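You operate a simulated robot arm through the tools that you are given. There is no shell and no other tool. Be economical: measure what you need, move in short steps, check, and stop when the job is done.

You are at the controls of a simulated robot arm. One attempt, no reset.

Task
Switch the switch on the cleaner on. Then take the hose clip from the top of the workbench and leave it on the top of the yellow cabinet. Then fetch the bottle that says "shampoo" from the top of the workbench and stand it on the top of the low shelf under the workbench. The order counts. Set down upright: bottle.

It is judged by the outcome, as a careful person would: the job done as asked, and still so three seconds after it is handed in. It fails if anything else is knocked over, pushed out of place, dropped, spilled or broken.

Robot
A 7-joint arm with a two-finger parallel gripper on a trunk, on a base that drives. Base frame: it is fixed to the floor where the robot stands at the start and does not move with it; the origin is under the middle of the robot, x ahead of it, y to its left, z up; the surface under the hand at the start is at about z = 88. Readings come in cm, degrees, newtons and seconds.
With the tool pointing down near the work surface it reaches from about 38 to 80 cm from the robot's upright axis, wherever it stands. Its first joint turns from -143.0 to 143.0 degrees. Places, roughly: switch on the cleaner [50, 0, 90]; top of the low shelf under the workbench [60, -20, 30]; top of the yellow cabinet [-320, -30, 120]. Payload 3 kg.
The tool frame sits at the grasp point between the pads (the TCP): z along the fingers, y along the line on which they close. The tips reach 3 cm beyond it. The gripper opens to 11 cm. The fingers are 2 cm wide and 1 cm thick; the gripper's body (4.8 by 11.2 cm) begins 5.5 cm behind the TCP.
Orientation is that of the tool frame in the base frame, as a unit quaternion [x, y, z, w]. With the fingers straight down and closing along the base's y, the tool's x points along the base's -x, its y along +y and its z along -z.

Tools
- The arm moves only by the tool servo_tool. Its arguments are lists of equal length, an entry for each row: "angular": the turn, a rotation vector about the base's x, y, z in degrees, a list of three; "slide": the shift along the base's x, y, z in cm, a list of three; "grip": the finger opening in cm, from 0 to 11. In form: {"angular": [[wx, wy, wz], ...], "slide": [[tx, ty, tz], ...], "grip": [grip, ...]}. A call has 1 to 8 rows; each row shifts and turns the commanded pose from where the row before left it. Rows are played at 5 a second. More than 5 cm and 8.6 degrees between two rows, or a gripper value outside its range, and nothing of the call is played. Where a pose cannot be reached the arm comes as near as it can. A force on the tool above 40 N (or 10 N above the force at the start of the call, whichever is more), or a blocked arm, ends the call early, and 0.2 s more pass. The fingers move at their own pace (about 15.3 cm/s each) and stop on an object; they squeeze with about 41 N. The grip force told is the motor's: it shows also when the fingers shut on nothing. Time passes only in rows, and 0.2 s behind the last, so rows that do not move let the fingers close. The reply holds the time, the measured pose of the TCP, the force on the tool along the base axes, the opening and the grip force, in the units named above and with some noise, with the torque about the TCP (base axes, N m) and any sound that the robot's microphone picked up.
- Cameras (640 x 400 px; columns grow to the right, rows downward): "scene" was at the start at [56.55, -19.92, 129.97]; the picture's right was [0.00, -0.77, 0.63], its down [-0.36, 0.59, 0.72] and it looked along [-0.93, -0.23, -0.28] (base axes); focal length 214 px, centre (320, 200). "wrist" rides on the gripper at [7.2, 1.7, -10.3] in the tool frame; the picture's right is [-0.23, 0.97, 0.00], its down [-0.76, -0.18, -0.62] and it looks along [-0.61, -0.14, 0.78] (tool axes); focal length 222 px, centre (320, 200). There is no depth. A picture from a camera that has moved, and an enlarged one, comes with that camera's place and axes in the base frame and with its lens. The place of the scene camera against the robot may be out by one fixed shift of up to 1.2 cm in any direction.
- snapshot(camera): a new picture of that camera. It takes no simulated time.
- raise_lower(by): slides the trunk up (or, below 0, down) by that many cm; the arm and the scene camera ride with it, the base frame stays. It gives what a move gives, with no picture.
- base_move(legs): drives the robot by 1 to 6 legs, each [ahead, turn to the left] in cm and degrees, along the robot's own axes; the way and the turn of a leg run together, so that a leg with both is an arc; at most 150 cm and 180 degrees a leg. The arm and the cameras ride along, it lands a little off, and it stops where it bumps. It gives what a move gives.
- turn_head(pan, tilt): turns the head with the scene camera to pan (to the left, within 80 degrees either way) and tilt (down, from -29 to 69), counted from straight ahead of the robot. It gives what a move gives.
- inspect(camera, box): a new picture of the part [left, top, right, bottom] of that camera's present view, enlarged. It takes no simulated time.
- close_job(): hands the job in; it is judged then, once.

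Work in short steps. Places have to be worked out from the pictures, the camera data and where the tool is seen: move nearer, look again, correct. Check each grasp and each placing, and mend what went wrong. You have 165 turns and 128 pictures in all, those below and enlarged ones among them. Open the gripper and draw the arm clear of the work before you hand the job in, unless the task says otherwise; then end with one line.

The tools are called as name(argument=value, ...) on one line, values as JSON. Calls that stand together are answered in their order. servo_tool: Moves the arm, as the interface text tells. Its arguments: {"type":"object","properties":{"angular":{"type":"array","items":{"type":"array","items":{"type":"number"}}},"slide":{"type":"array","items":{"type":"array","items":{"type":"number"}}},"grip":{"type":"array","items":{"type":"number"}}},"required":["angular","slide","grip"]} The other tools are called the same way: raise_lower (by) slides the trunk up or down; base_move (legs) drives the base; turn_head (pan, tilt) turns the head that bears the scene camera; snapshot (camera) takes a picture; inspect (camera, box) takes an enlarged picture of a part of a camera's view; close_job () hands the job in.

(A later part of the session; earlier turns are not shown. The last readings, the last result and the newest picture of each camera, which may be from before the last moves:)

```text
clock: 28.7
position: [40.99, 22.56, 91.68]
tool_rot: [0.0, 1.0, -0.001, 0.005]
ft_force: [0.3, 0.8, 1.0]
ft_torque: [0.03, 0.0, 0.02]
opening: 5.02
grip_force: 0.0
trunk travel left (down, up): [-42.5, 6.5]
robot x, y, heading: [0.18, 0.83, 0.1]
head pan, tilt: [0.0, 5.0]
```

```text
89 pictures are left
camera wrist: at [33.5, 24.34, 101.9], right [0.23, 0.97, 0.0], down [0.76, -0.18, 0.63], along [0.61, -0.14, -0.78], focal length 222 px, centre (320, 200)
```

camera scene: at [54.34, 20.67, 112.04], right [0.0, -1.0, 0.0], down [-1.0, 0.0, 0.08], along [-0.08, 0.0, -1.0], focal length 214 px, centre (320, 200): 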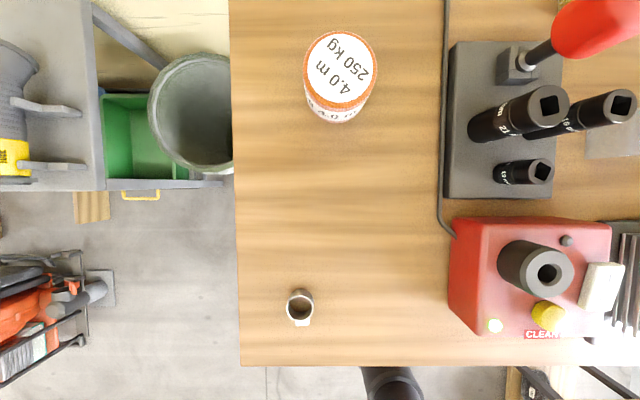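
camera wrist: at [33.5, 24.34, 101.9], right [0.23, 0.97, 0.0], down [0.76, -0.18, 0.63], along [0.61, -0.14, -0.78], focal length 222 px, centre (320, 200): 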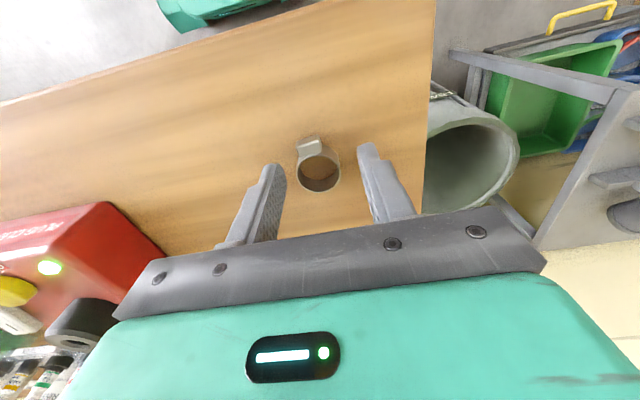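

The ring sits between the pads. I'll close on it.

servo_tool(angular=[[0, 0, 0], [0, 0, 0], [0, 0, 0], [0, 0, 0]], slide=[[0, 0, -0.2], [0, 0, 0], [0, 0, 0], [0, 0, 0]], grip=[5, 2, 0, 0])

servo_tool(angular=[[0, 0, 0], [0, 0, 0], [0, 0, 0], [0, 0, 0]], slide=[[0, 0, 2], [0, 0, 4], [0, 0, 4], [0, 0, 4]], grip=[0, 0, 0, 0])

snapshot(camera="wrist")

```text
clock: 29.7
position: [40.89, 22.69, 91.46]
tool_rot: [0.0, 1.0, -0.001, 0.004]
ft_force: [0.1, 0.5, 0.2]
ft_torque: [0.0, 0.03, 0.02]
opening: 2.35
grip_force: 41.0
trunk travel left (down, up): [-42.5, 6.5]
robot x, y, heading: [0.2, 1.01, 0.1]
head pan, tilt: [0.0, 5.0]
```

```text
clock: 30.7
position: [40.89, 22.63, 105.35]
tool_rot: [-0.001, 1.0, -0.001, 0.005]
ft_force: [0.0, 0.8, 0.1]
ft_torque: [0.01, 0.0, 0.0]
opening: 2.32
grip_force: 40.8
trunk travel left (down, up): [-42.5, 6.5]
robot x, y, heading: [-0.18, 1.0, 0.0]
head pan, tilt: [0.0, 5.0]
```

```text
88 pictures are left
camera wrist: at [33.53, 24.27, 115.6], right [0.23, 0.97, 0.0], down [0.76, -0.18, 0.63], along [0.61, -0.14, -0.78], focal length 222 px, centre (320, 200)
```

wrist: 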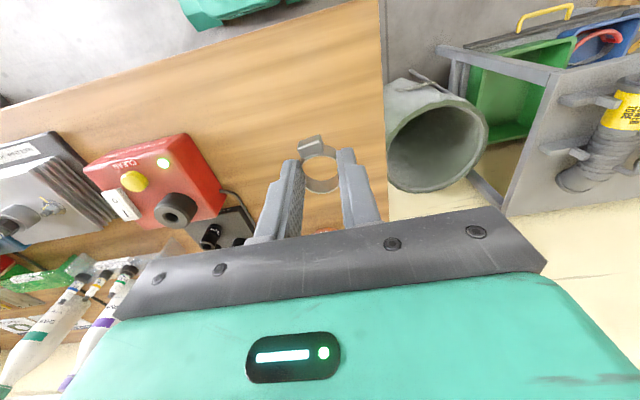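

The clip is held (2.3 cm opening). I'll raise the arm and look back at the room to plan the drive.

servo_tool(angular=[[0, 0, 0], [0, 0, 0], [0, 0, 0], [0, 0, 0], [0, 0, 0], [0, 0, 0], [0, 0, 0]], slide=[[0, -3, 4], [0, -3, 4], [0, -3, 4], [0, -3, 4], [0, -3, 4], [0, -3, 4], [0, 0, 0]], grip=[0, 0, 0, 0, 0, 0, 0])

turn_head(pan=0, tilt=69)

snapshot(camera="scene")

```text
clock: 32.3
position: [40.85, 4.38, 129.42]
tool_rot: [-0.001, 1.0, -0.001, 0.004]
ft_force: [-0.4, 0.2, -0.1]
ft_torque: [0.06, 0.0, 0.01]
opening: 2.33
grip_force: 40.8
trunk travel left (down, up): [-42.5, 6.5]
robot x, y, heading: [0.05, 0.99, -0.2]
head pan, tilt: [0.0, 5.0]
```

```text
clock: 33.7
position: [40.87, 4.51, 129.24]
tool_rot: [-0.001, 1.0, 0.0, 0.004]
ft_force: [0.5, -0.5, -0.2]
ft_torque: [-0.01, -0.01, 0.01]
opening: 2.53
grip_force: 40.9
trunk travel left (down, up): [-42.5, 6.5]
robot x, y, heading: [0.16, 0.96, 0.1]
head pan, tilt: [0.0, 68.8]
```

```text
87 pictures are left
camera scene: at [41.04, 4.91, 136.57], right [0.0, -1.0, 0.0], down [-0.37, 0.0, 0.93], along [-0.93, 0.0, -0.37], focal length 214 px, centre (320, 200)
```

scene: 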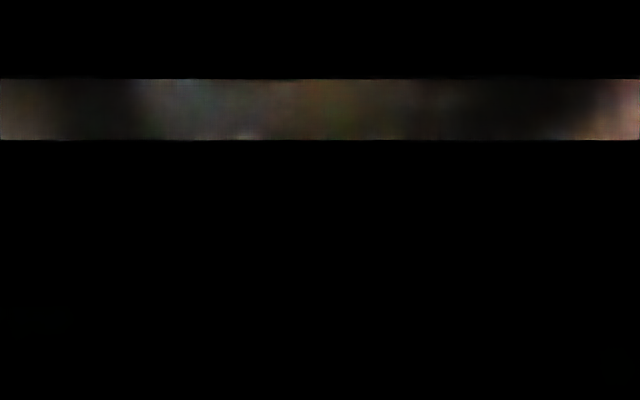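

The high tilt puts the camera inside the hand. I'll back off to tilt 45 and also check the clip.

turn_head(pan=0, tilt=42)

snapshot(camera="scene")

snapshot(camera="wrist")

```text
clock: 34.6
position: [41.02, 4.44, 129.3]
tool_rot: [-0.001, 1.0, -0.001, 0.004]
ft_force: [0.6, -0.7, 0.3]
ft_torque: [0.01, -0.03, 0.01]
opening: 2.53
grip_force: 40.9
trunk travel left (down, up): [-42.5, 6.5]
robot x, y, heading: [-0.07, 0.94, 0.1]
head pan, tilt: [0.0, 42.0]
```

```text
86 pictures are left
camera scene: at [44.38, 4.91, 133.84], right [0.0, -1.0, 0.0], down [-0.75, 0.0, 0.66], along [-0.66, 0.0, -0.75], focal length 214 px, centre (320, 200)
```

scene: 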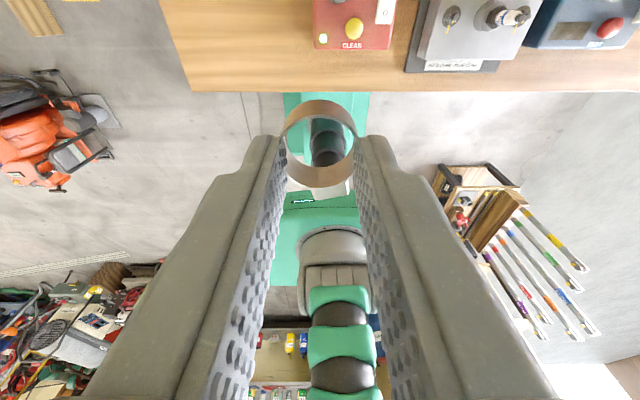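

```text
85 pictures are left
camera wrist: at [33.53, 6.17, 139.54], right [0.23, 0.97, 0.0], down [0.76, -0.18, 0.63], along [0.61, -0.14, -0.78], focal length 222 px, centre (320, 200)
```

wrist: 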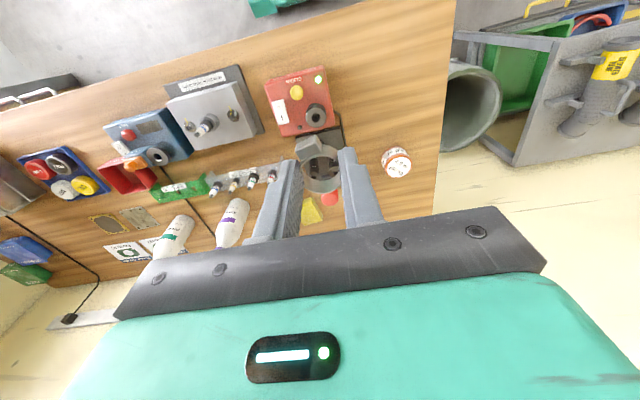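

The clip is held, the lamp is still lit, and the floor behind looks open. I'll back off 40 cm and turn around to face the cabinet.

base_move(legs=[[-40, 0], [0, 180]])

snapshot(camera="wrist")

turn_head(pan=0, tilt=-29)

snapshot(camera="scene")

```text
clock: 44.5
position: [-80.67, -4.61, 129.39]
tool_rot: [1.0, 0.019, -0.006, -0.001]
ft_force: [-0.6, -1.6, -0.8]
ft_torque: [0.06, 0.02, 0.0]
opening: 2.53
grip_force: 41.4
trunk travel left (down, up): [-42.5, 6.5]
robot x, y, heading: [-40.1, 8.34, -179.1]
head pan, tilt: [0.0, 42.0]
stopped in leg 2: the robot was blocked; the commanded pose is now the measured one
```

```text
84 pictures are left
camera wrist: at [-73.27, -5.99, 139.63], right [-0.19, -0.98, 0.0], down [-0.76, 0.15, 0.63], along [-0.62, 0.12, -0.77], focal length 222 px, centre (320, 200)
```

wrist: 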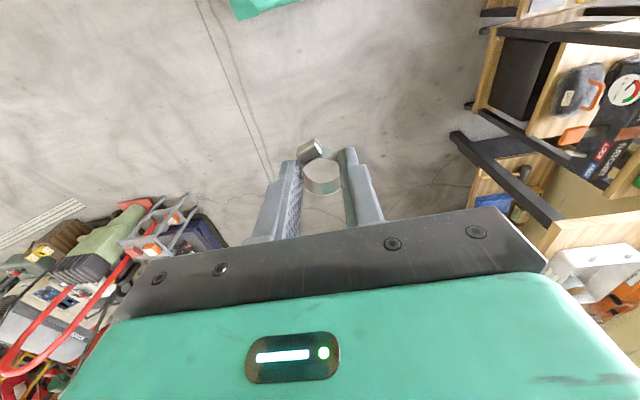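

```text
clock: 46.0
position: [-80.67, -4.36, 129.47]
tool_rot: [1.0, 0.018, -0.005, -0.001]
ft_force: [-0.2, -0.1, -0.3]
ft_torque: [0.01, 0.0, -0.04]
opening: 2.54
grip_force: 41.3
trunk travel left (down, up): [-42.5, 6.5]
robot x, y, heading: [-40.1, 8.82, -178.9]
head pan, tilt: [0.0, -28.6]
```

```text
83 pictures are left
camera scene: at [-96.42, -4.47, 135.71], right [-0.04, 1.0, 0.0], down [0.87, 0.03, -0.49], along [-0.49, -0.02, -0.87], focal length 214 px, centre (320, 200)
```

scene: 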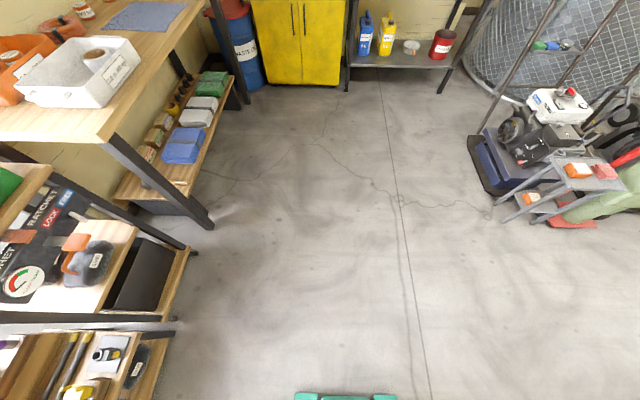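

The turn ended about 1° short with "blocked", but nothing is visibly disturbed here. The cabinet front is near x=-311, y from -70 to 8. I'll head toward it in stages.

base_move(legs=[[0, 8], [120, 0]])

snapshot(camera="scene")

```text
clock: 52.6
position: [-193.39, -32.02, 129.47]
tool_rot: [0.994, 0.108, -0.006, -0.001]
ft_force: [-0.2, 0.1, -0.8]
ft_torque: [0.03, -0.01, 0.03]
opening: 2.53
grip_force: 40.9
trunk travel left (down, up): [-42.5, 6.5]
robot x, y, heading: [-155.56, -11.85, -168.8]
head pan, tilt: [0.0, -28.6]
```

```text
82 pictures are left
camera scene: at [-208.8, -34.84, 135.7], right [-0.22, 0.98, 0.0], down [0.85, 0.19, -0.49], along [-0.48, -0.1, -0.87], focal length 214 px, centre (320, 200)
```

scene: 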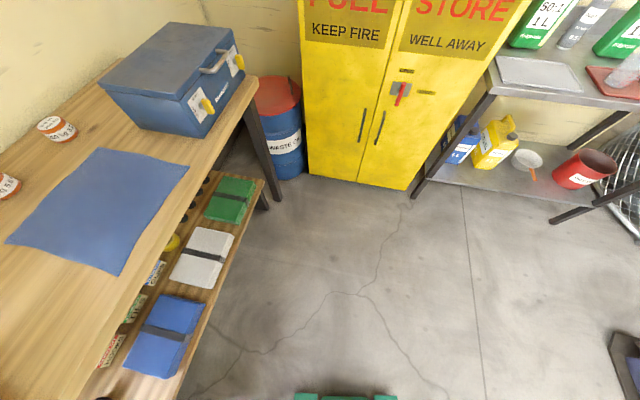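

Path is clear. I'll correct heading by -2.6° and drive 80 cm more, then straighten and raise the trunk to look at the cabinet top.

base_move(legs=[[0, -2.6], [80, 0], [0, -8.6]])

raise_lower(by=6.4)

snapshot(camera="scene")

snapshot(camera="wrist")

```text
clock: 57.9
position: [-275.44, -35.01, 129.46]
tool_rot: [1.0, 0.002, -0.006, -0.002]
ft_force: [0.6, 0.6, -0.1]
ft_torque: [0.01, -0.03, -0.04]
opening: 2.53
grip_force: 40.7
trunk travel left (down, up): [-42.5, 6.5]
robot x, y, heading: [-234.47, -23.7, 178.8]
head pan, tilt: [0.0, -28.6]
```

```text
clock: 58.9
position: [-275.44, -34.95, 135.85]
tool_rot: [1.0, 0.001, -0.005, -0.001]
ft_force: [-0.4, 0.0, 0.5]
ft_torque: [-0.02, 0.05, 0.0]
opening: 2.53
grip_force: 41.4
trunk travel left (down, up): [-48.9, 0.1]
robot x, y, heading: [-234.56, -24.07, 178.9]
head pan, tilt: [0.0, -28.6]
```

```text
81 pictures are left
camera scene: at [-291.12, -34.59, 142.19], right [0.0, 1.0, 0.0], down [0.87, 0.01, -0.49], along [-0.49, 0.0, -0.87], focal length 214 px, centre (320, 200)
```

scene: 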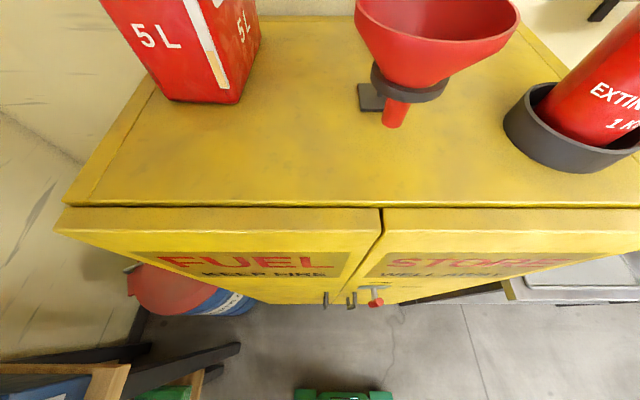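

```text
80 pictures are left
camera wrist: at [-268.04, -36.62, 146.1], right [-0.22, -0.97, 0.0], down [-0.76, 0.17, 0.63], along [-0.62, 0.14, -0.78], focal length 222 px, centre (320, 200)
```

wrist: 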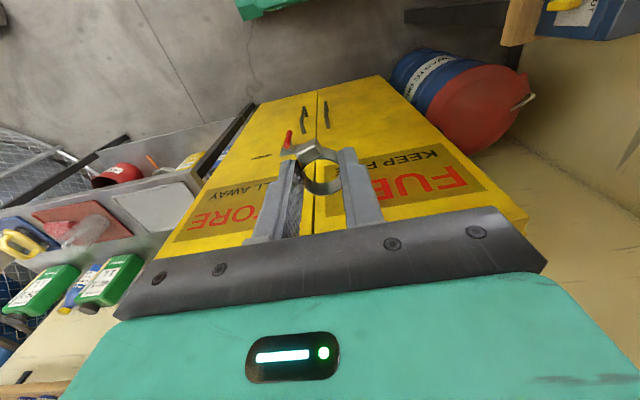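

The cabinet top (z≈120, front edge near x=-303) has a can, a funnel and an extinguisher holder. The free spot is near [-308, -43]. I'll drive 20 cm closer.

base_move(legs=[[20, 0]])

turn_head(pan=0, tilt=0)

snapshot(camera="scene")

snapshot(camera="wrist")

```text
clock: 60.5
position: [-295.5, -34.53, 135.8]
tool_rot: [1.0, 0.002, -0.006, -0.001]
ft_force: [-0.6, 0.0, -0.5]
ft_torque: [0.01, -0.02, 0.03]
opening: 2.56
grip_force: 40.8
trunk travel left (down, up): [-48.9, 0.1]
robot x, y, heading: [-254.54, -23.45, 178.6]
head pan, tilt: [0.0, -28.6]
```

```text
clock: 61.4
position: [-295.44, -34.53, 135.91]
tool_rot: [1.0, 0.0, -0.005, -0.001]
ft_force: [-0.4, 0.1, 0.9]
ft_torque: [-0.02, 0.02, -0.01]
opening: 2.55
grip_force: 41.4
trunk travel left (down, up): [-48.9, 0.1]
robot x, y, heading: [-254.4, -23.69, 178.9]
head pan, tilt: [0.0, 0.0]
```

```text
79 pictures are left
camera scene: at [-307.28, -34.09, 139.91], right [0.0, 1.0, 0.0], down [1.0, 0.0, -0.01], along [-0.01, 0.0, -1.0], focal length 214 px, centre (320, 200)
```

scene: 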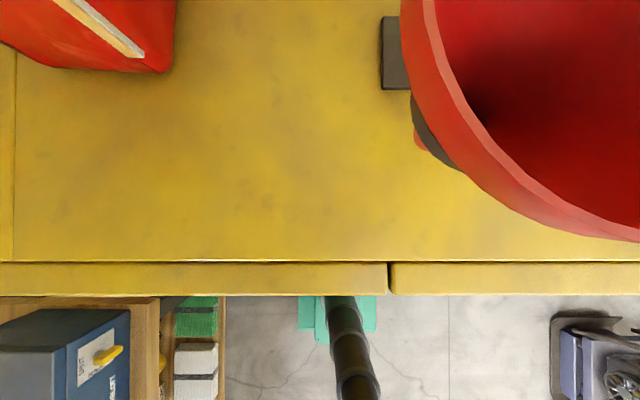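

```text
78 pictures are left
camera wrist: at [-288.17, -36.17, 146.15], right [-0.22, -0.97, 0.0], down [-0.76, 0.17, 0.63], along [-0.62, 0.14, -0.77], focal length 222 px, centre (320, 200)
```

wrist: 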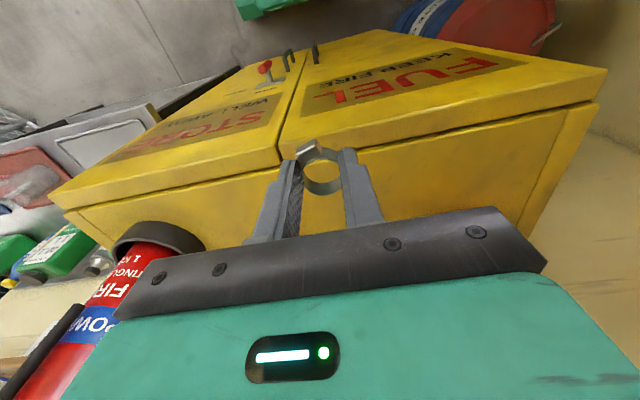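

The spot at [-308, -43] is free of the funnel and can. I'll move over it and lower partway.

servo_tool(angular=[[0, 0, 0], [0, 0, 0], [0, 0, 0], [0, 0, 0], [0, 0, 0], [0, 0, 0], [0, 0, 0]], slide=[[0, -4.3, 0], [0, -4.3, 0], [-4, 0, 0], [-4.3, 0, 0], [-4.3, 0, 0], [0, 0, -4], [0, 0, -4]], grip=[0, 0, 0, 0, 0, 0, 0])

snapshot(camera="wrist")

snapshot(camera="scene")

```text
clock: 63.0
position: [-308.4, -43.1, 128.01]
tool_rot: [1.0, 0.001, -0.005, -0.002]
ft_force: [-0.2, -0.1, 0.1]
ft_torque: [-0.03, -0.02, -0.03]
opening: 2.53
grip_force: 41.7
trunk travel left (down, up): [-48.9, 0.1]
robot x, y, heading: [-254.19, -23.72, 178.8]
head pan, tilt: [0.0, 0.0]
```

```text
77 pictures are left
camera wrist: at [-301.11, -44.73, 138.17], right [-0.23, -0.97, 0.0], down [-0.76, 0.17, 0.63], along [-0.62, 0.14, -0.78], focal length 222 px, centre (320, 200)
```

wrist: 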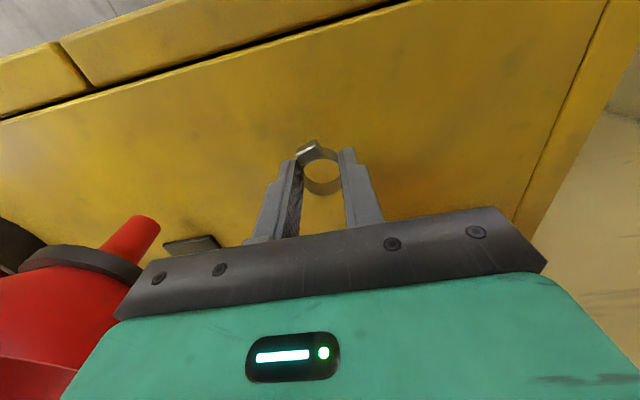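

```text
76 pictures are left
camera scene: at [-320.21, -42.64, 131.91], right [0.0, 1.0, 0.0], down [1.0, 0.0, -0.01], along [-0.01, 0.0, -1.0], focal length 214 px, centre (320, 200)
```

scene: 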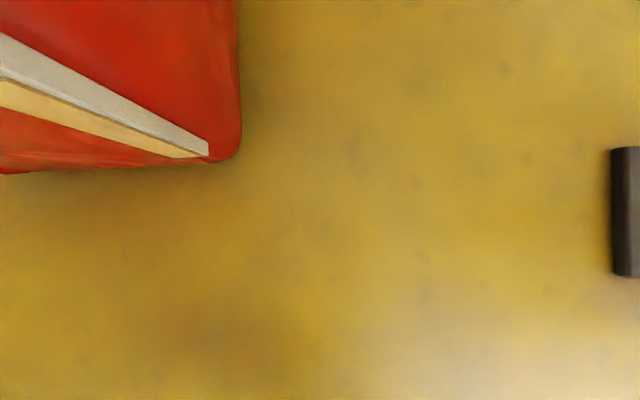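

The way is clear. I'll lower in small steps until the clip touches the top.

servo_tool(angular=[[0, 0, 0], [0, 0, 0], [0, 0, 0], [0, 0, 0]], slide=[[0, 0, -2], [0, 0, -1.2], [0, 0, -0.6], [0, 0, 0]], grip=[0, 0, 0, 0])

servo_tool(angular=[[0, 0, 0], [0, 0, 0], [0, 0, 0]], slide=[[0, 0, -0.3], [0, 0, -0.2], [0, 0, 0]], grip=[0, 0, 0])

inspect(camera="wrist", box=[240, 100, 400, 220])

```text
clock: 63.8
position: [-308.24, -43.16, 125.03]
tool_rot: [1.0, 0.002, -0.01, 0.001]
ft_force: [3.0, 1.6, 13.7]
ft_torque: [0.06, -0.04, 0.0]
opening: 2.57
grip_force: 41.3
trunk travel left (down, up): [-48.9, 0.1]
robot x, y, heading: [-254.65, -23.59, 179.0]
head pan, tilt: [0.0, 0.0]
stopped in row 3: the force on the tool passed its limit at 55 N (the readings are from after the stop); the commanded pose is now the measured one
```

```text
clock: 64.2
position: [-308.48, -43.26, 125.02]
tool_rot: [1.0, 0.001, -0.013, 0.001]
ft_force: [2.1, 0.6, 13.5]
ft_torque: [0.07, -0.13, 0.04]
opening: 2.57
grip_force: 40.2
trunk travel left (down, up): [-48.9, 0.1]
robot x, y, heading: [-254.47, -23.57, 178.8]
head pan, tilt: [0.0, 0.0]
stopped in row 2: the force on the tool passed its limit at 47 N (the readings are from after the stop); the commanded pose is now the measured one
```

```text
3.33 times, centred on (320, 160) of wrist
camera zoom: at [-300.94, -44.82, 135.1], right [-0.22, -0.97, 0.01], down [-0.74, 0.18, 0.64], along [-0.63, 0.14, -0.76], focal length 740 px, centre (320, 333)
```

zoom: 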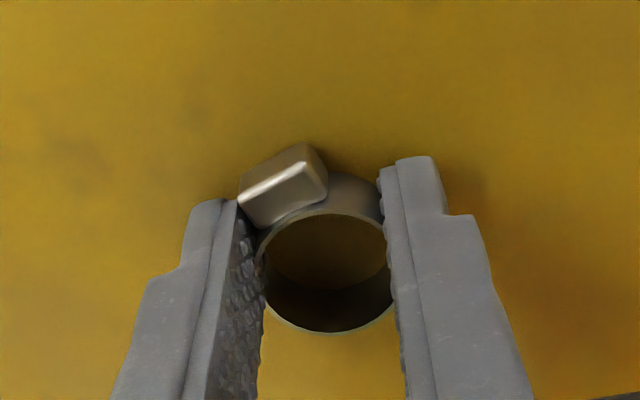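

The clip is resting on the top (TCP z≈125). I'll ease the pressure and open the fingers.

servo_tool(angular=[[0, 0, 0], [0, 0, 0], [0, 0, 0]], slide=[[0, 0, 0.1], [0, 0, 0], [0, 0, 0]], grip=[0, 3.2, 5])

servo_tool(angular=[[0, 0, 0], [0, 0, 0], [0, 0, 0], [0, 0, 0]], slide=[[0, 0, 1], [0, 0, 3], [0, 0, 4], [0, 0, 3]], grip=[5, 5, 5, 5])

snapshot(camera="wrist")

```text
clock: 65.0
position: [-308.41, -43.33, 125.07]
tool_rot: [1.0, 0.002, -0.013, 0.0]
ft_force: [1.0, -6.8, 8.5]
ft_torque: [0.07, -0.09, -0.04]
opening: 4.7
grip_force: 0.1
trunk travel left (down, up): [-48.9, 0.1]
robot x, y, heading: [-254.5, -23.54, 179.0]
head pan, tilt: [0.0, 0.0]
```

```text
clock: 66.0
position: [-308.35, -43.25, 136.3]
tool_rot: [1.0, 0.001, -0.013, 0.0]
ft_force: [0.2, -0.7, -0.8]
ft_torque: [0.01, 0.04, 0.02]
opening: 5.0
grip_force: 0.1
trunk travel left (down, up): [-48.9, 0.1]
robot x, y, heading: [-254.57, -23.55, 178.9]
head pan, tilt: [0.0, 0.0]
```

```text
74 pictures are left
camera wrist: at [-300.91, -44.91, 146.3], right [-0.22, -0.97, 0.01], down [-0.75, 0.18, 0.64], along [-0.63, 0.14, -0.77], focal length 222 px, centre (320, 200)
```

wrist: 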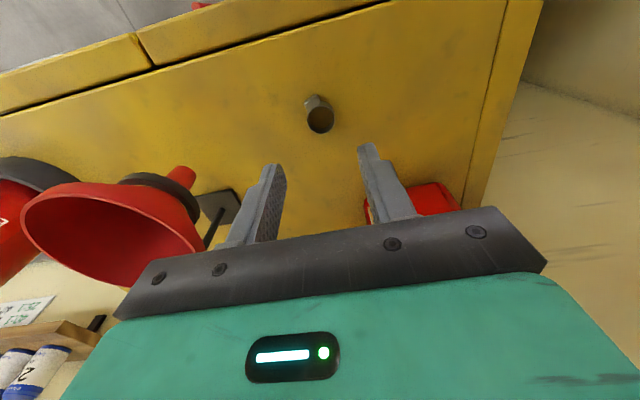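

The clip is standing on the cabinet top. I'll retract and back away, then turn toward the bench.

servo_tool(angular=[[0, 0, 0], [0, 0, 0], [0, 0, 0], [0, 0, 0], [0, 0, 0]], slide=[[4, 0, 0], [4, 0, 0], [4.5, 0, 0], [0, 4.5, 0], [0, 4.5, 0]], grip=[5, 5, 5, 5, 5])

base_move(legs=[[-90, 0], [0, 175]])

turn_head(pan=0, tilt=-29)

snapshot(camera="scene")

```text
clock: 67.2
position: [-296.09, -34.3, 136.18]
tool_rot: [1.0, 0.002, -0.014, 0.0]
ft_force: [1.0, -0.1, -0.1]
ft_torque: [0.04, 0.0, -0.02]
opening: 5.04
grip_force: 0.1
trunk travel left (down, up): [-48.9, 0.1]
robot x, y, heading: [-254.68, -23.54, 178.8]
head pan, tilt: [0.0, 0.0]
```

```text
clock: 79.2
position: [-123.19, -19.95, 136.3]
tool_rot: [0.052, 0.999, -0.001, 0.012]
ft_force: [-1.3, -0.5, 0.3]
ft_torque: [0.0, 0.01, -0.01]
opening: 5.02
grip_force: 0.1
trunk travel left (down, up): [-48.9, 0.1]
robot x, y, heading: [-166.49, -33.22, -7.2]
head pan, tilt: [0.0, 0.0]
```

```text
clock: 80.2
position: [-123.19, -19.69, 136.17]
tool_rot: [0.053, 0.999, -0.001, 0.013]
ft_force: [-0.2, 1.4, 0.2]
ft_torque: [-0.09, 0.0, 0.0]
opening: 5.03
grip_force: 0.0
trunk travel left (down, up): [-48.9, 0.1]
robot x, y, heading: [-166.28, -33.32, -7.3]
head pan, tilt: [0.0, -28.6]
```

```text
73 pictures are left
camera scene: at [-109.19, -20.84, 142.72], right [-0.1, -0.99, 0.0], down [-0.86, 0.09, -0.5], along [0.5, -0.05, -0.87], focal length 214 px, centre (320, 200)
```

scene: 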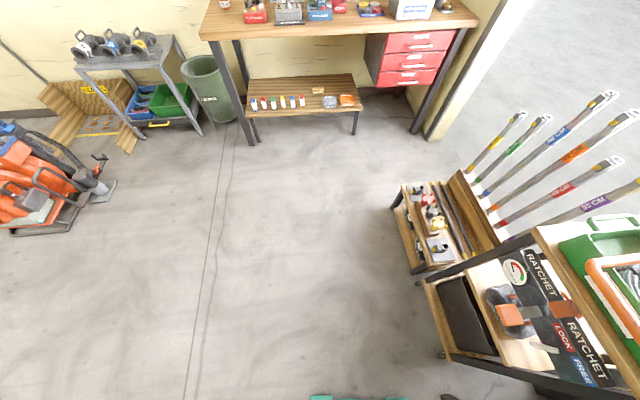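

I can see the low shelf under the bench with some items on it. I'll enlarge it.

inspect(camera="scene", box=[200, 0, 480, 150])

```text
2.29 times, centred on (340, 75) of scene
camera zoom: at [-109.19, -20.84, 142.72], right [-0.1, -0.99, 0.0], down [-0.86, 0.09, -0.5], along [0.5, -0.05, -0.87], focal length 490 px, centre (274, 486)
```

zoom: 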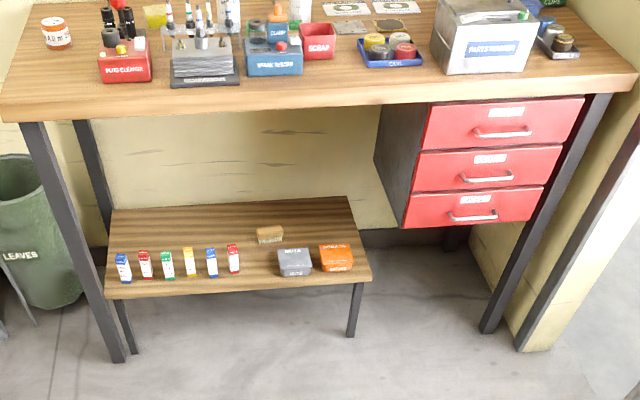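

The bench, low shelf and bottles are clear to see. There's a gap on the shelf near y≈-31. I'll straighten up and drive to the bench with y≈-35.

base_move(legs=[[0, 6.8], [150, 0]])

snapshot(camera="scene")

```text
clock: 88.2
position: [24.81, -13.66, 136.23]
tool_rot: [-0.018, 1.0, 0.0, 0.013]
ft_force: [1.3, 0.5, -0.1]
ft_torque: [0.01, 0.0, 0.01]
opening: 5.0
grip_force: 0.0
trunk travel left (down, up): [-48.9, 0.1]
robot x, y, heading: [-16.37, -32.86, 0.8]
head pan, tilt: [0.0, -28.6]
```

```text
71 pictures are left
camera scene: at [38.72, -12.65, 142.75], right [0.04, -1.0, 0.0], down [-0.86, -0.03, -0.5], along [0.5, 0.02, -0.87], focal length 214 px, centre (320, 200)
```

scene: 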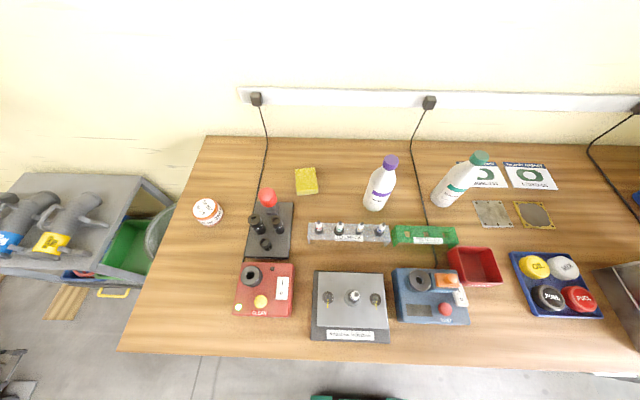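

Nothing on the bench has been disturbed. I'll check the cleaner's lamp and the shampoo bottle up close.

inspect(camera="scene", box=[220, 240, 320, 330])

inspect(camera="scene", box=[340, 130, 560, 300])

```text
4.44 times, centred on (270, 285) of scene
camera zoom: at [38.72, -12.65, 142.75], right [0.04, -1.0, 0.0], down [-0.86, -0.03, -0.5], along [0.5, 0.02, -0.87], focal length 953 px, centre (542, -178)
```

zoom: 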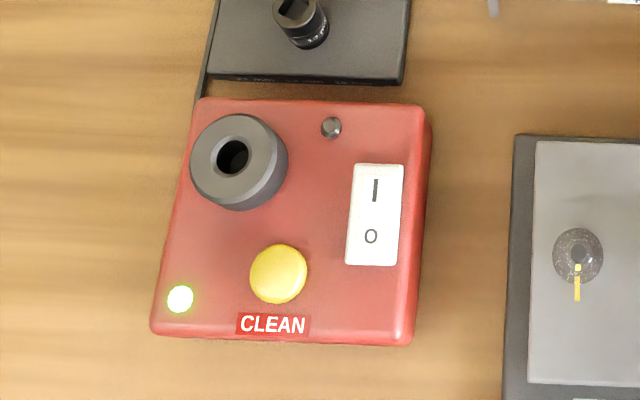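

```text
2.35 times, centred on (450, 215) of scene
camera zoom: at [38.72, -12.65, 142.75], right [0.04, -1.0, 0.0], down [-0.86, -0.03, -0.5], along [0.5, 0.02, -0.87], focal length 505 px, centre (14, 165)
```

zoom: 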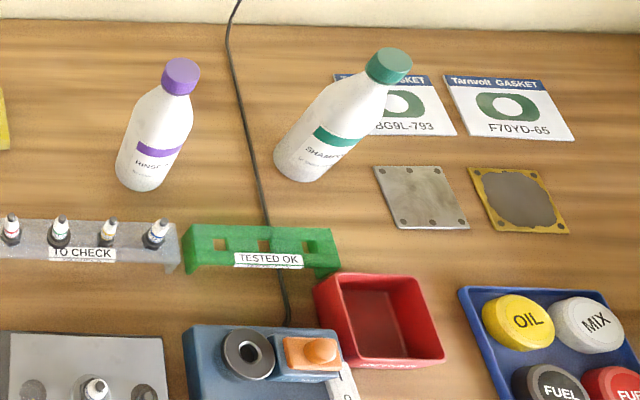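

The label reads SHAMPOO and the lamp is still lit. The bottle axis is near [71.6, -46.5], 18 cm tall. I'll drive 20 cm closer and start pitching the tool forward for a side grasp.

base_move(legs=[[20, 0]])

servo_tool(angular=[[0, -8, 0], [0, -8, 0], [0, -8, 0], [0, -8, 0], [0, -8, 0], [0, -5, 0], [0, 0, 0]], slide=[[0, -4, -1], [0, -4, -1], [0, -4, -1], [0, -4, -1], [0, -4, -2], [0, -4, -2], [0, 0, 0]], grip=[10, 10, 10, 10, 10, 10, 10])

snapshot(camera="wrist")

```text
clock: 89.8
position: [45.03, -13.84, 136.23]
tool_rot: [-0.015, 1.0, 0.001, 0.012]
ft_force: [-0.2, 0.3, -0.6]
ft_torque: [0.0, -0.02, -0.01]
opening: 5.03
grip_force: 0.0
trunk travel left (down, up): [-48.9, 0.1]
robot x, y, heading: [3.91, -32.95, -0.1]
head pan, tilt: [0.0, -28.6]
```

```text
clock: 91.4
position: [48.65, -38.01, 132.64]
tool_rot: [-0.014, 0.922, -0.004, 0.388]
ft_force: [1.1, 0.4, 0.5]
ft_torque: [0.0, -0.02, 0.02]
opening: 10.02
grip_force: 0.1
out of reach, approached as far as the arm can: row 5, 6
trunk travel left (down, up): [-48.9, 0.1]
robot x, y, heading: [3.81, -32.95, 0.0]
head pan, tilt: [0.0, -28.6]
```

```text
68 pictures are left
camera wrist: at [36.12, -36.5, 134.56], right [0.14, 0.98, 0.15], down [0.09, -0.16, 0.98], along [0.99, -0.12, -0.11], focal length 222 px, centre (320, 200)
```

wrist: 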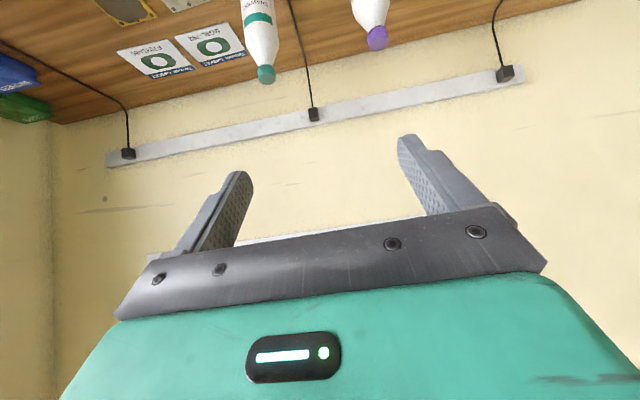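

The arm was too folded at that pose. I'll extend forward and down to a standoff behind the bottle.

servo_tool(angular=[[0, 0, 0], [0, 0, 0], [0, 0, 0], [0, 0, 0], [0, 0, 0], [0, 0, 0]], slide=[[3.5, -2.8, -1], [3, -2.8, -4], [2, -2.8, -4], [0, 0, -4.5], [0, 0, -4.5], [0, 0, 0]], grip=[10, 10, 10, 10, 10, 10])

snapshot(camera="wrist")

```text
refused: row 2 steps farther than a row can; nothing moved
```

```text
67 pictures are left
camera wrist: at [36.12, -36.5, 134.56], right [0.14, 0.98, 0.15], down [0.09, -0.16, 0.98], along [0.99, -0.12, -0.11], focal length 222 px, centre (320, 200)
```

wrist: 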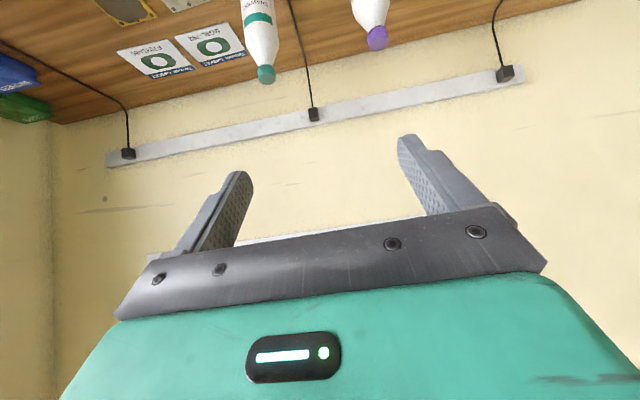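

One row was too long, so I'll split it into smaller steps.

servo_tool(angular=[[0, 0, 0], [0, 0, 0], [0, 0, 0], [0, 0, 0], [0, 0, 0], [0, 0, 0], [0, 0, 0], [0, 0, 0]], slide=[[3, -2, -2], [3, -2, -2], [2.5, -2.2, -3], [1, -2.2, -3], [0, 0, -3.5], [0, 0, -3.5], [0, 0, -3.5], [0, 0, 0]], grip=[10, 10, 10, 10, 10, 10, 10, 10])

snapshot(camera="wrist")

```text
clock: 93.2
position: [58.52, -46.48, 111.96]
tool_rot: [-0.013, 0.919, -0.005, 0.395]
ft_force: [-1.0, 0.5, -0.9]
ft_torque: [0.0, 0.0, 0.03]
opening: 9.99
grip_force: 0.1
trunk travel left (down, up): [-48.9, 0.1]
robot x, y, heading: [3.93, -32.66, -0.1]
head pan, tilt: [0.0, -28.6]
```

```text
66 pictures are left
camera wrist: at [45.87, -44.86, 113.75], right [0.14, 0.98, 0.14], down [0.08, -0.16, 0.98], along [0.99, -0.12, -0.1], focal length 222 px, centre (320, 200)
```

wrist: 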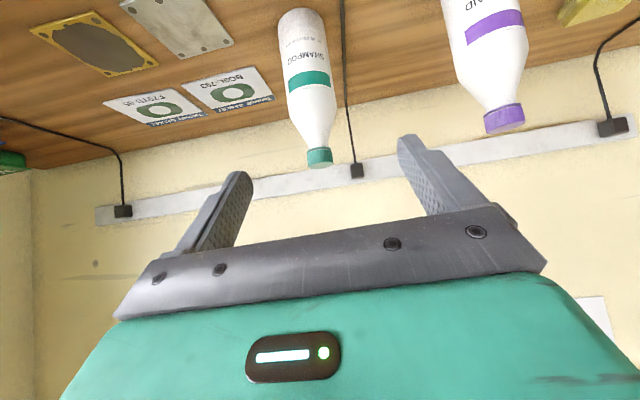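

The bottle is near [72, -47], with a cylindrical body about 6 cm wide up to z≈97. I'll grasp at z≈94, so first I move to a standoff along the tool axis.

servo_tool(angular=[[0, 0, 0], [0, 0, 0], [0, 0, 0], [0, 0, 0]], slide=[[1.4, -0.2, -3], [1.4, -0.2, -3], [1.3, 0, -3], [0, 0, 0]], grip=[10, 10, 10, 10])

snapshot(camera="wrist")

snapshot(camera="scene")

```text
clock: 94.2
position: [62.34, -46.98, 102.87]
tool_rot: [-0.014, 0.919, -0.005, 0.395]
ft_force: [-0.5, 0.2, -1.0]
ft_torque: [-0.01, -0.02, -0.01]
opening: 10.01
grip_force: 0.0
trunk travel left (down, up): [-48.9, 0.1]
robot x, y, heading: [3.85, -32.34, 0.0]
head pan, tilt: [0.0, -28.6]
```

```text
65 pictures are left
camera wrist: at [49.84, -45.49, 104.73], right [0.14, 0.98, 0.15], down [0.08, -0.16, 0.98], along [0.99, -0.12, -0.1], focal length 222 px, centre (320, 200)
```

wrist: 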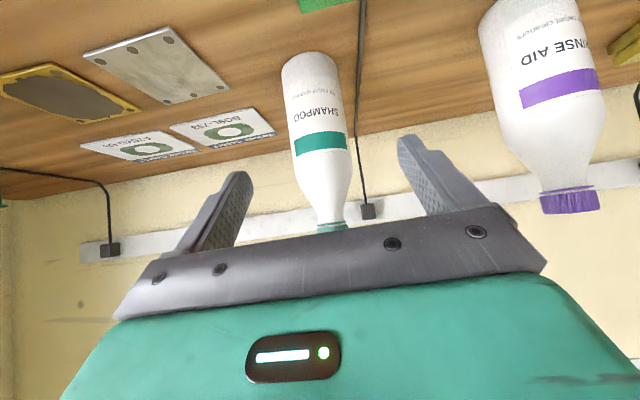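

```text
64 pictures are left
camera scene: at [67.37, -46.1, 117.96], right [0.02, -1.0, 0.02], down [-0.26, -0.02, -0.97], along [0.97, 0.02, -0.26], focal length 214 px, centre (320, 200)
```

scene: 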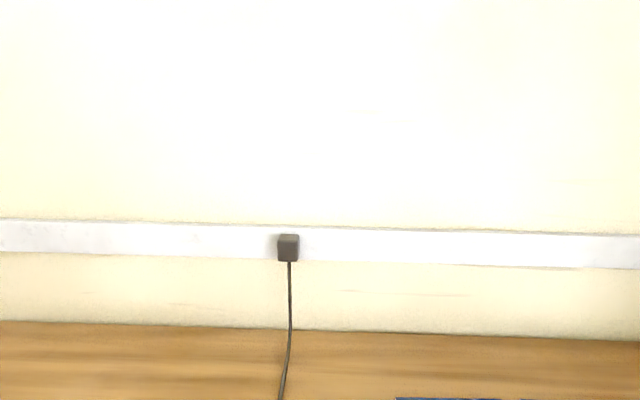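

The bottle is centred between the fingers. I'll advance along the tool axis to 2 cm short of the grasp and check.

servo_tool(angular=[[0, 0, 0], [0, 0, 0], [0, 0, 0], [0, 0, 0]], slide=[[2.7, -0.1, -2.5], [2.7, 0, -2.5], [2.4, -0.1, -2.3], [0, 0, 0]], grip=[10, 10, 10, 10])

snapshot(camera="wrist")

```text
clock: 95.2
position: [70.06, -46.92, 95.57]
tool_rot: [-0.014, 0.919, -0.005, 0.394]
ft_force: [-1.0, 1.0, -0.2]
ft_torque: [0.03, -0.01, -0.02]
opening: 10.02
grip_force: 0.2
trunk travel left (down, up): [-48.9, 0.1]
robot x, y, heading: [3.76, -32.46, -0.3]
head pan, tilt: [0.0, -28.6]
```

```text
63 pictures are left
camera wrist: at [57.52, -45.4, 97.33], right [0.14, 0.98, 0.14], down [0.08, -0.16, 0.98], along [0.99, -0.12, -0.1], focal length 222 px, centre (320, 200)
```

wrist: 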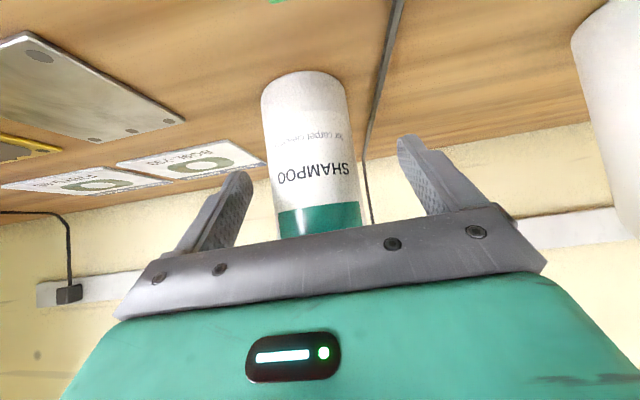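

Aligned. I'll move the last 2 cm and close gently.

servo_tool(angular=[[0, 0, 0], [0, 0, 0], [0, 0, 0], [0, 0, 0], [0, 0, 0], [0, 0, 0]], slide=[[1.7, -0.2, -1.3], [0, 0, 0], [0, 0, 0], [0, 0, 0], [0, 0, 0], [0, 0, 0]], grip=[10, 10, 8, 6.5, 3, 3])

snapshot(camera="wrist")

```text
clock: 96.6
position: [71.74, -47.05, 94.45]
tool_rot: [-0.013, 0.919, -0.006, 0.394]
ft_force: [0.3, 1.2, 0.7]
ft_torque: [0.22, -0.01, 0.01]
opening: 6.07
grip_force: 41.2
trunk travel left (down, up): [-48.9, 0.1]
robot x, y, heading: [3.72, -32.69, 0.1]
head pan, tilt: [0.0, -28.6]
```

```text
62 pictures are left
camera wrist: at [59.16, -45.49, 96.19], right [0.14, 0.98, 0.14], down [0.08, -0.16, 0.98], along [0.99, -0.12, -0.1], focal length 222 px, centre (320, 200)
```

wrist: 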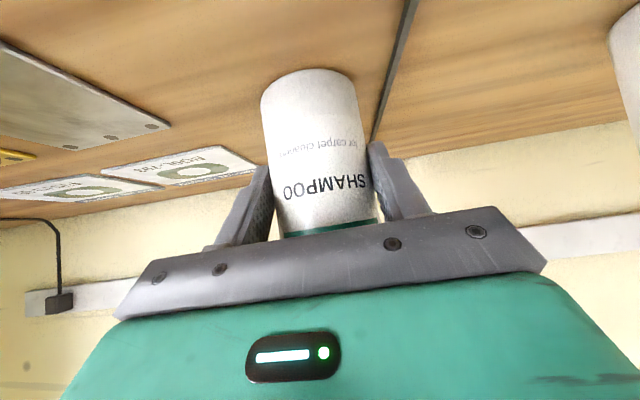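

The bottle is gripped at 6.07 cm. I'll lift it straight up, clear of its neighbours.

servo_tool(angular=[[0, 0, 0], [0, 0, 0], [0, 0, 0], [0, 0, 0], [0, 0, 0], [0, 0, 0], [0, 0, 0], [0, 0, 0]], slide=[[0, 0, 1], [0, 0, 3], [0, 0, 4], [0, 0, 4.5], [0, 0, 4.5], [-2, 0, 4], [-2, 0, 3], [0, 0, 0]], grip=[3, 3, 3, 3, 3, 3, 3, 3])

snapshot(camera="wrist")

```text
clock: 98.4
position: [67.91, -47.18, 118.46]
tool_rot: [-0.014, 0.919, -0.005, 0.394]
ft_force: [0.1, -0.2, -4.5]
ft_torque: [-0.01, 0.07, -0.01]
opening: 6.07
grip_force: 40.6
trunk travel left (down, up): [-48.9, 0.1]
robot x, y, heading: [3.78, -32.62, 0.0]
head pan, tilt: [0.0, -28.6]
```

```text
61 pictures are left
camera wrist: at [55.39, -45.54, 120.16], right [0.14, 0.98, 0.15], down [0.08, -0.16, 0.98], along [0.99, -0.12, -0.1], focal length 222 px, centre (320, 200)
```

wrist: 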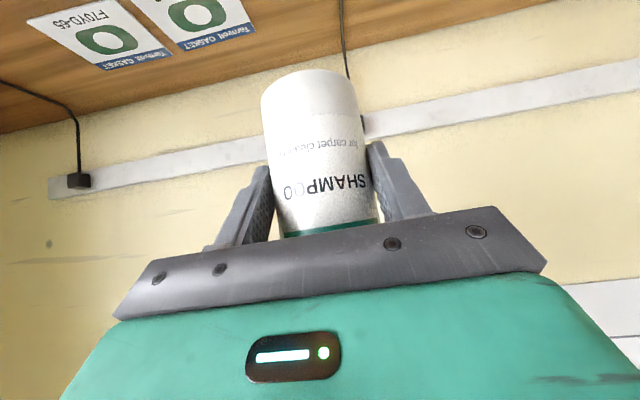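

It's held securely. I'll reverse 62 cm so the bottle clears the bench, then lower the trunk.

base_move(legs=[[-62, 0]])

raise_lower(by=-45)

snapshot(camera="scene")

snapshot(camera="wrist")

```text
clock: 101.9
position: [5.88, -45.96, 118.51]
tool_rot: [-0.026, 0.919, 0.0, 0.394]
ft_force: [0.1, -0.3, -4.0]
ft_torque: [-0.01, 0.06, 0.04]
opening: 6.08
grip_force: 41.1
trunk travel left (down, up): [-48.9, 0.1]
robot x, y, heading: [-58.4, -33.73, 1.7]
head pan, tilt: [0.0, -28.6]
```

```text
refused: -45 is not a number from -40 to 40
```

```text
60 pictures are left
camera scene: at [10.9, -44.96, 133.41], right [0.05, -1.0, 0.02], down [-0.26, -0.03, -0.97], along [0.97, 0.04, -0.26], focal length 214 px, centre (320, 200)
```

scene: 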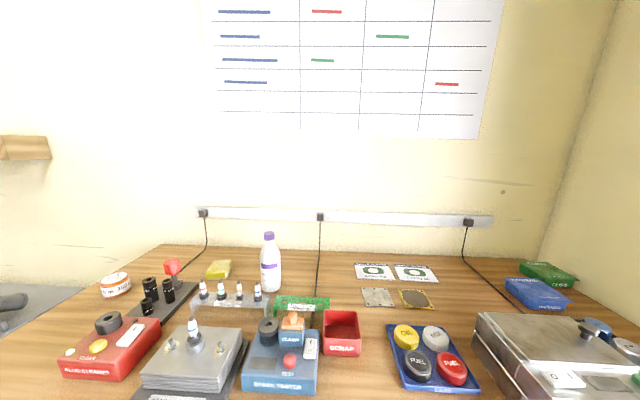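

```text
59 pictures are left
camera wrist: at [-6.63, -44.88, 120.17], right [0.11, 0.98, 0.14], down [0.08, -0.15, 0.98], along [0.99, -0.09, -0.1], focal length 222 px, centre (320, 200)
```

wrist: 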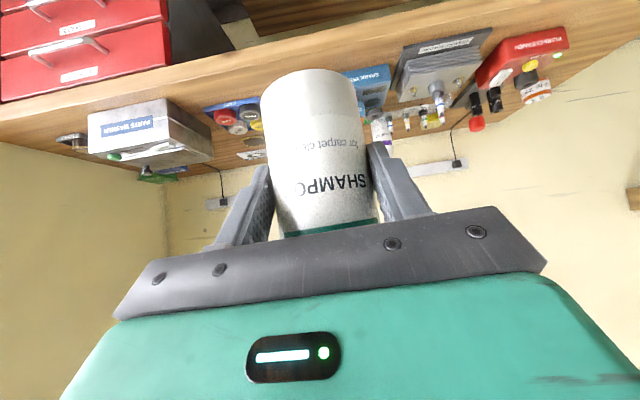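

The bench is undisturbed. I'll lower the trunk by 40 and look at the shelf.

raise_lower(by=-40)

snapshot(camera="scene")

```text
clock: 105.7
position: [5.87, -46.06, 78.43]
tool_rot: [-0.027, 0.919, 0.0, 0.394]
ft_force: [-0.3, -0.1, -5.2]
ft_torque: [-0.01, 0.06, 0.04]
opening: 6.06
grip_force: 40.8
trunk travel left (down, up): [-8.9, 40.1]
robot x, y, heading: [-58.72, -33.06, 2.0]
head pan, tilt: [0.0, -28.6]
```

```text
58 pictures are left
camera scene: at [10.88, -44.96, 93.45], right [0.05, -1.0, 0.02], down [-0.26, -0.03, -0.97], along [0.97, 0.04, -0.26], focal length 214 px, centre (320, 200)
```

scene: 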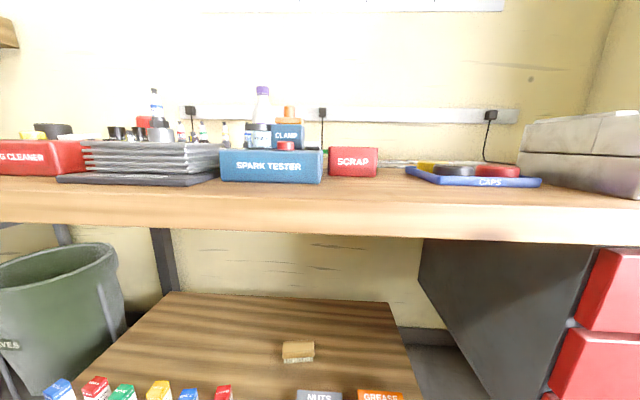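

The bench underside is near z≈82. I'll lower the trunk the rest of the way and bring the arm down to TCP z≈48.

raise_lower(by=-8.5)

servo_tool(angular=[[0, 0, 0], [0, 0, 0], [0, 0, 0], [0, 0, 0], [0, 0, 0], [0, 0, 0]], slide=[[0, 0, -4.5], [0, 0, -4.5], [0, 0, -4.5], [0, 0, -4.5], [0, 0, -4], [0, 0, 0]], grip=[3, 3, 3, 3, 3, 3])

turn_head(pan=0, tilt=-22)

snapshot(camera="scene")

```text
clock: 106.9
position: [5.88, -46.07, 69.85]
tool_rot: [-0.027, 0.919, 0.001, 0.394]
ft_force: [0.1, -0.2, -4.0]
ft_torque: [-0.03, 0.06, 0.01]
opening: 6.06
grip_force: 41.2
trunk travel left (down, up): [-0.4, 48.6]
robot x, y, heading: [-58.84, -33.91, 1.4]
head pan, tilt: [0.0, -28.6]
```

```text
clock: 108.3
position: [6.09, -45.93, 48.0]
tool_rot: [-0.026, 0.919, 0.0, 0.393]
ft_force: [-1.0, 1.7, -4.5]
ft_torque: [0.01, 0.08, 0.0]
opening: 6.02
grip_force: 41.4
trunk travel left (down, up): [-0.4, 48.6]
robot x, y, heading: [-58.99, -33.26, 1.6]
head pan, tilt: [0.0, -28.6]
```

```text
clock: 109.0
position: [6.09, -45.81, 47.89]
tool_rot: [-0.027, 0.919, 0.001, 0.394]
ft_force: [0.0, -0.4, -4.6]
ft_torque: [0.01, 0.03, 0.02]
opening: 6.06
grip_force: 40.9
trunk travel left (down, up): [-0.4, 48.6]
robot x, y, heading: [-58.82, -33.68, 1.6]
head pan, tilt: [0.0, -22.0]
```

```text
57 pictures are left
camera scene: at [10.96, -44.78, 61.97], right [0.05, -1.0, 0.02], down [-0.36, -0.04, -0.93], along [0.93, 0.04, -0.36], focal length 214 px, centre (320, 200)
```

scene: 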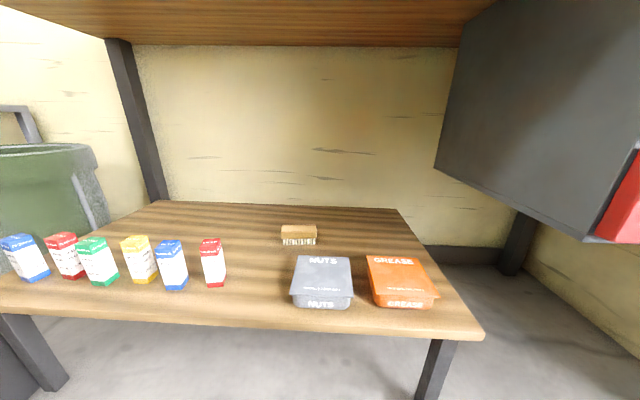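

Target spot is about [53.5, -33], in the gap behind the red box and NUTS tin and before the brush. I'll shift sideways and up to TCP z≈52 before driving in.

servo_tool(angular=[[0, 0, 0], [0, 0, 0], [0, 0, 0], [0, 0, 0]], slide=[[0, 3.8, 2], [0, 3.8, 2], [0, 3.8, 0], [0, 0, 0]], grip=[3, 3, 3, 3])

base_move(legs=[[20, -1.6]])

snapshot(camera="scene")

snapshot(camera="wrist")

```text
clock: 110.0
position: [5.97, -34.66, 52.08]
tool_rot: [-0.026, 0.919, 0.0, 0.393]
ft_force: [-0.8, 0.2, -4.3]
ft_torque: [-0.02, 0.02, 0.0]
opening: 6.05
grip_force: 40.9
trunk travel left (down, up): [-0.4, 48.6]
robot x, y, heading: [-58.36, -33.79, 2.0]
head pan, tilt: [0.0, -22.0]
```

```text
clock: 111.6
position: [26.52, -36.27, 51.96]
tool_rot: [-0.014, 0.919, -0.005, 0.394]
ft_force: [0.4, -0.2, -4.2]
ft_torque: [0.03, 0.06, -0.01]
opening: 6.07
grip_force: 41.2
trunk travel left (down, up): [-0.4, 48.6]
robot x, y, heading: [-37.9, -33.0, 0.3]
head pan, tilt: [0.0, -22.0]
```

```text
56 pictures are left
camera scene: at [31.4, -35.38, 66.03], right [0.02, -1.0, 0.02], down [-0.36, -0.03, -0.93], along [0.93, 0.01, -0.36], focal length 214 px, centre (320, 200)
```

scene: 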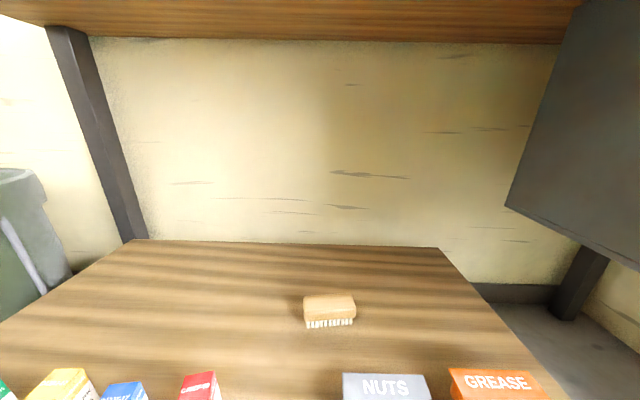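

```text
55 pictures are left
camera wrist: at [13.93, -34.74, 53.81], right [0.14, 0.98, 0.14], down [0.08, -0.16, 0.98], along [0.99, -0.12, -0.1], focal length 222 px, centre (320, 200)
```

wrist: 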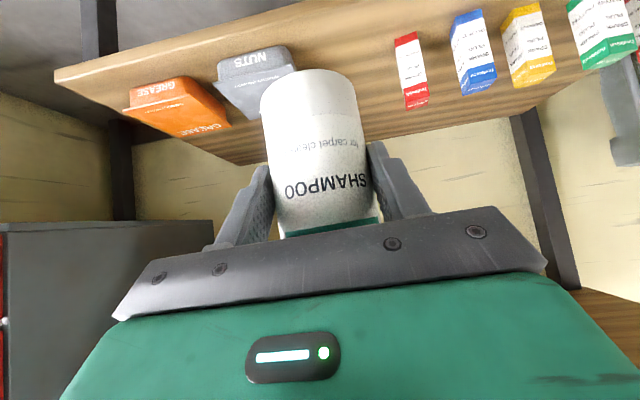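

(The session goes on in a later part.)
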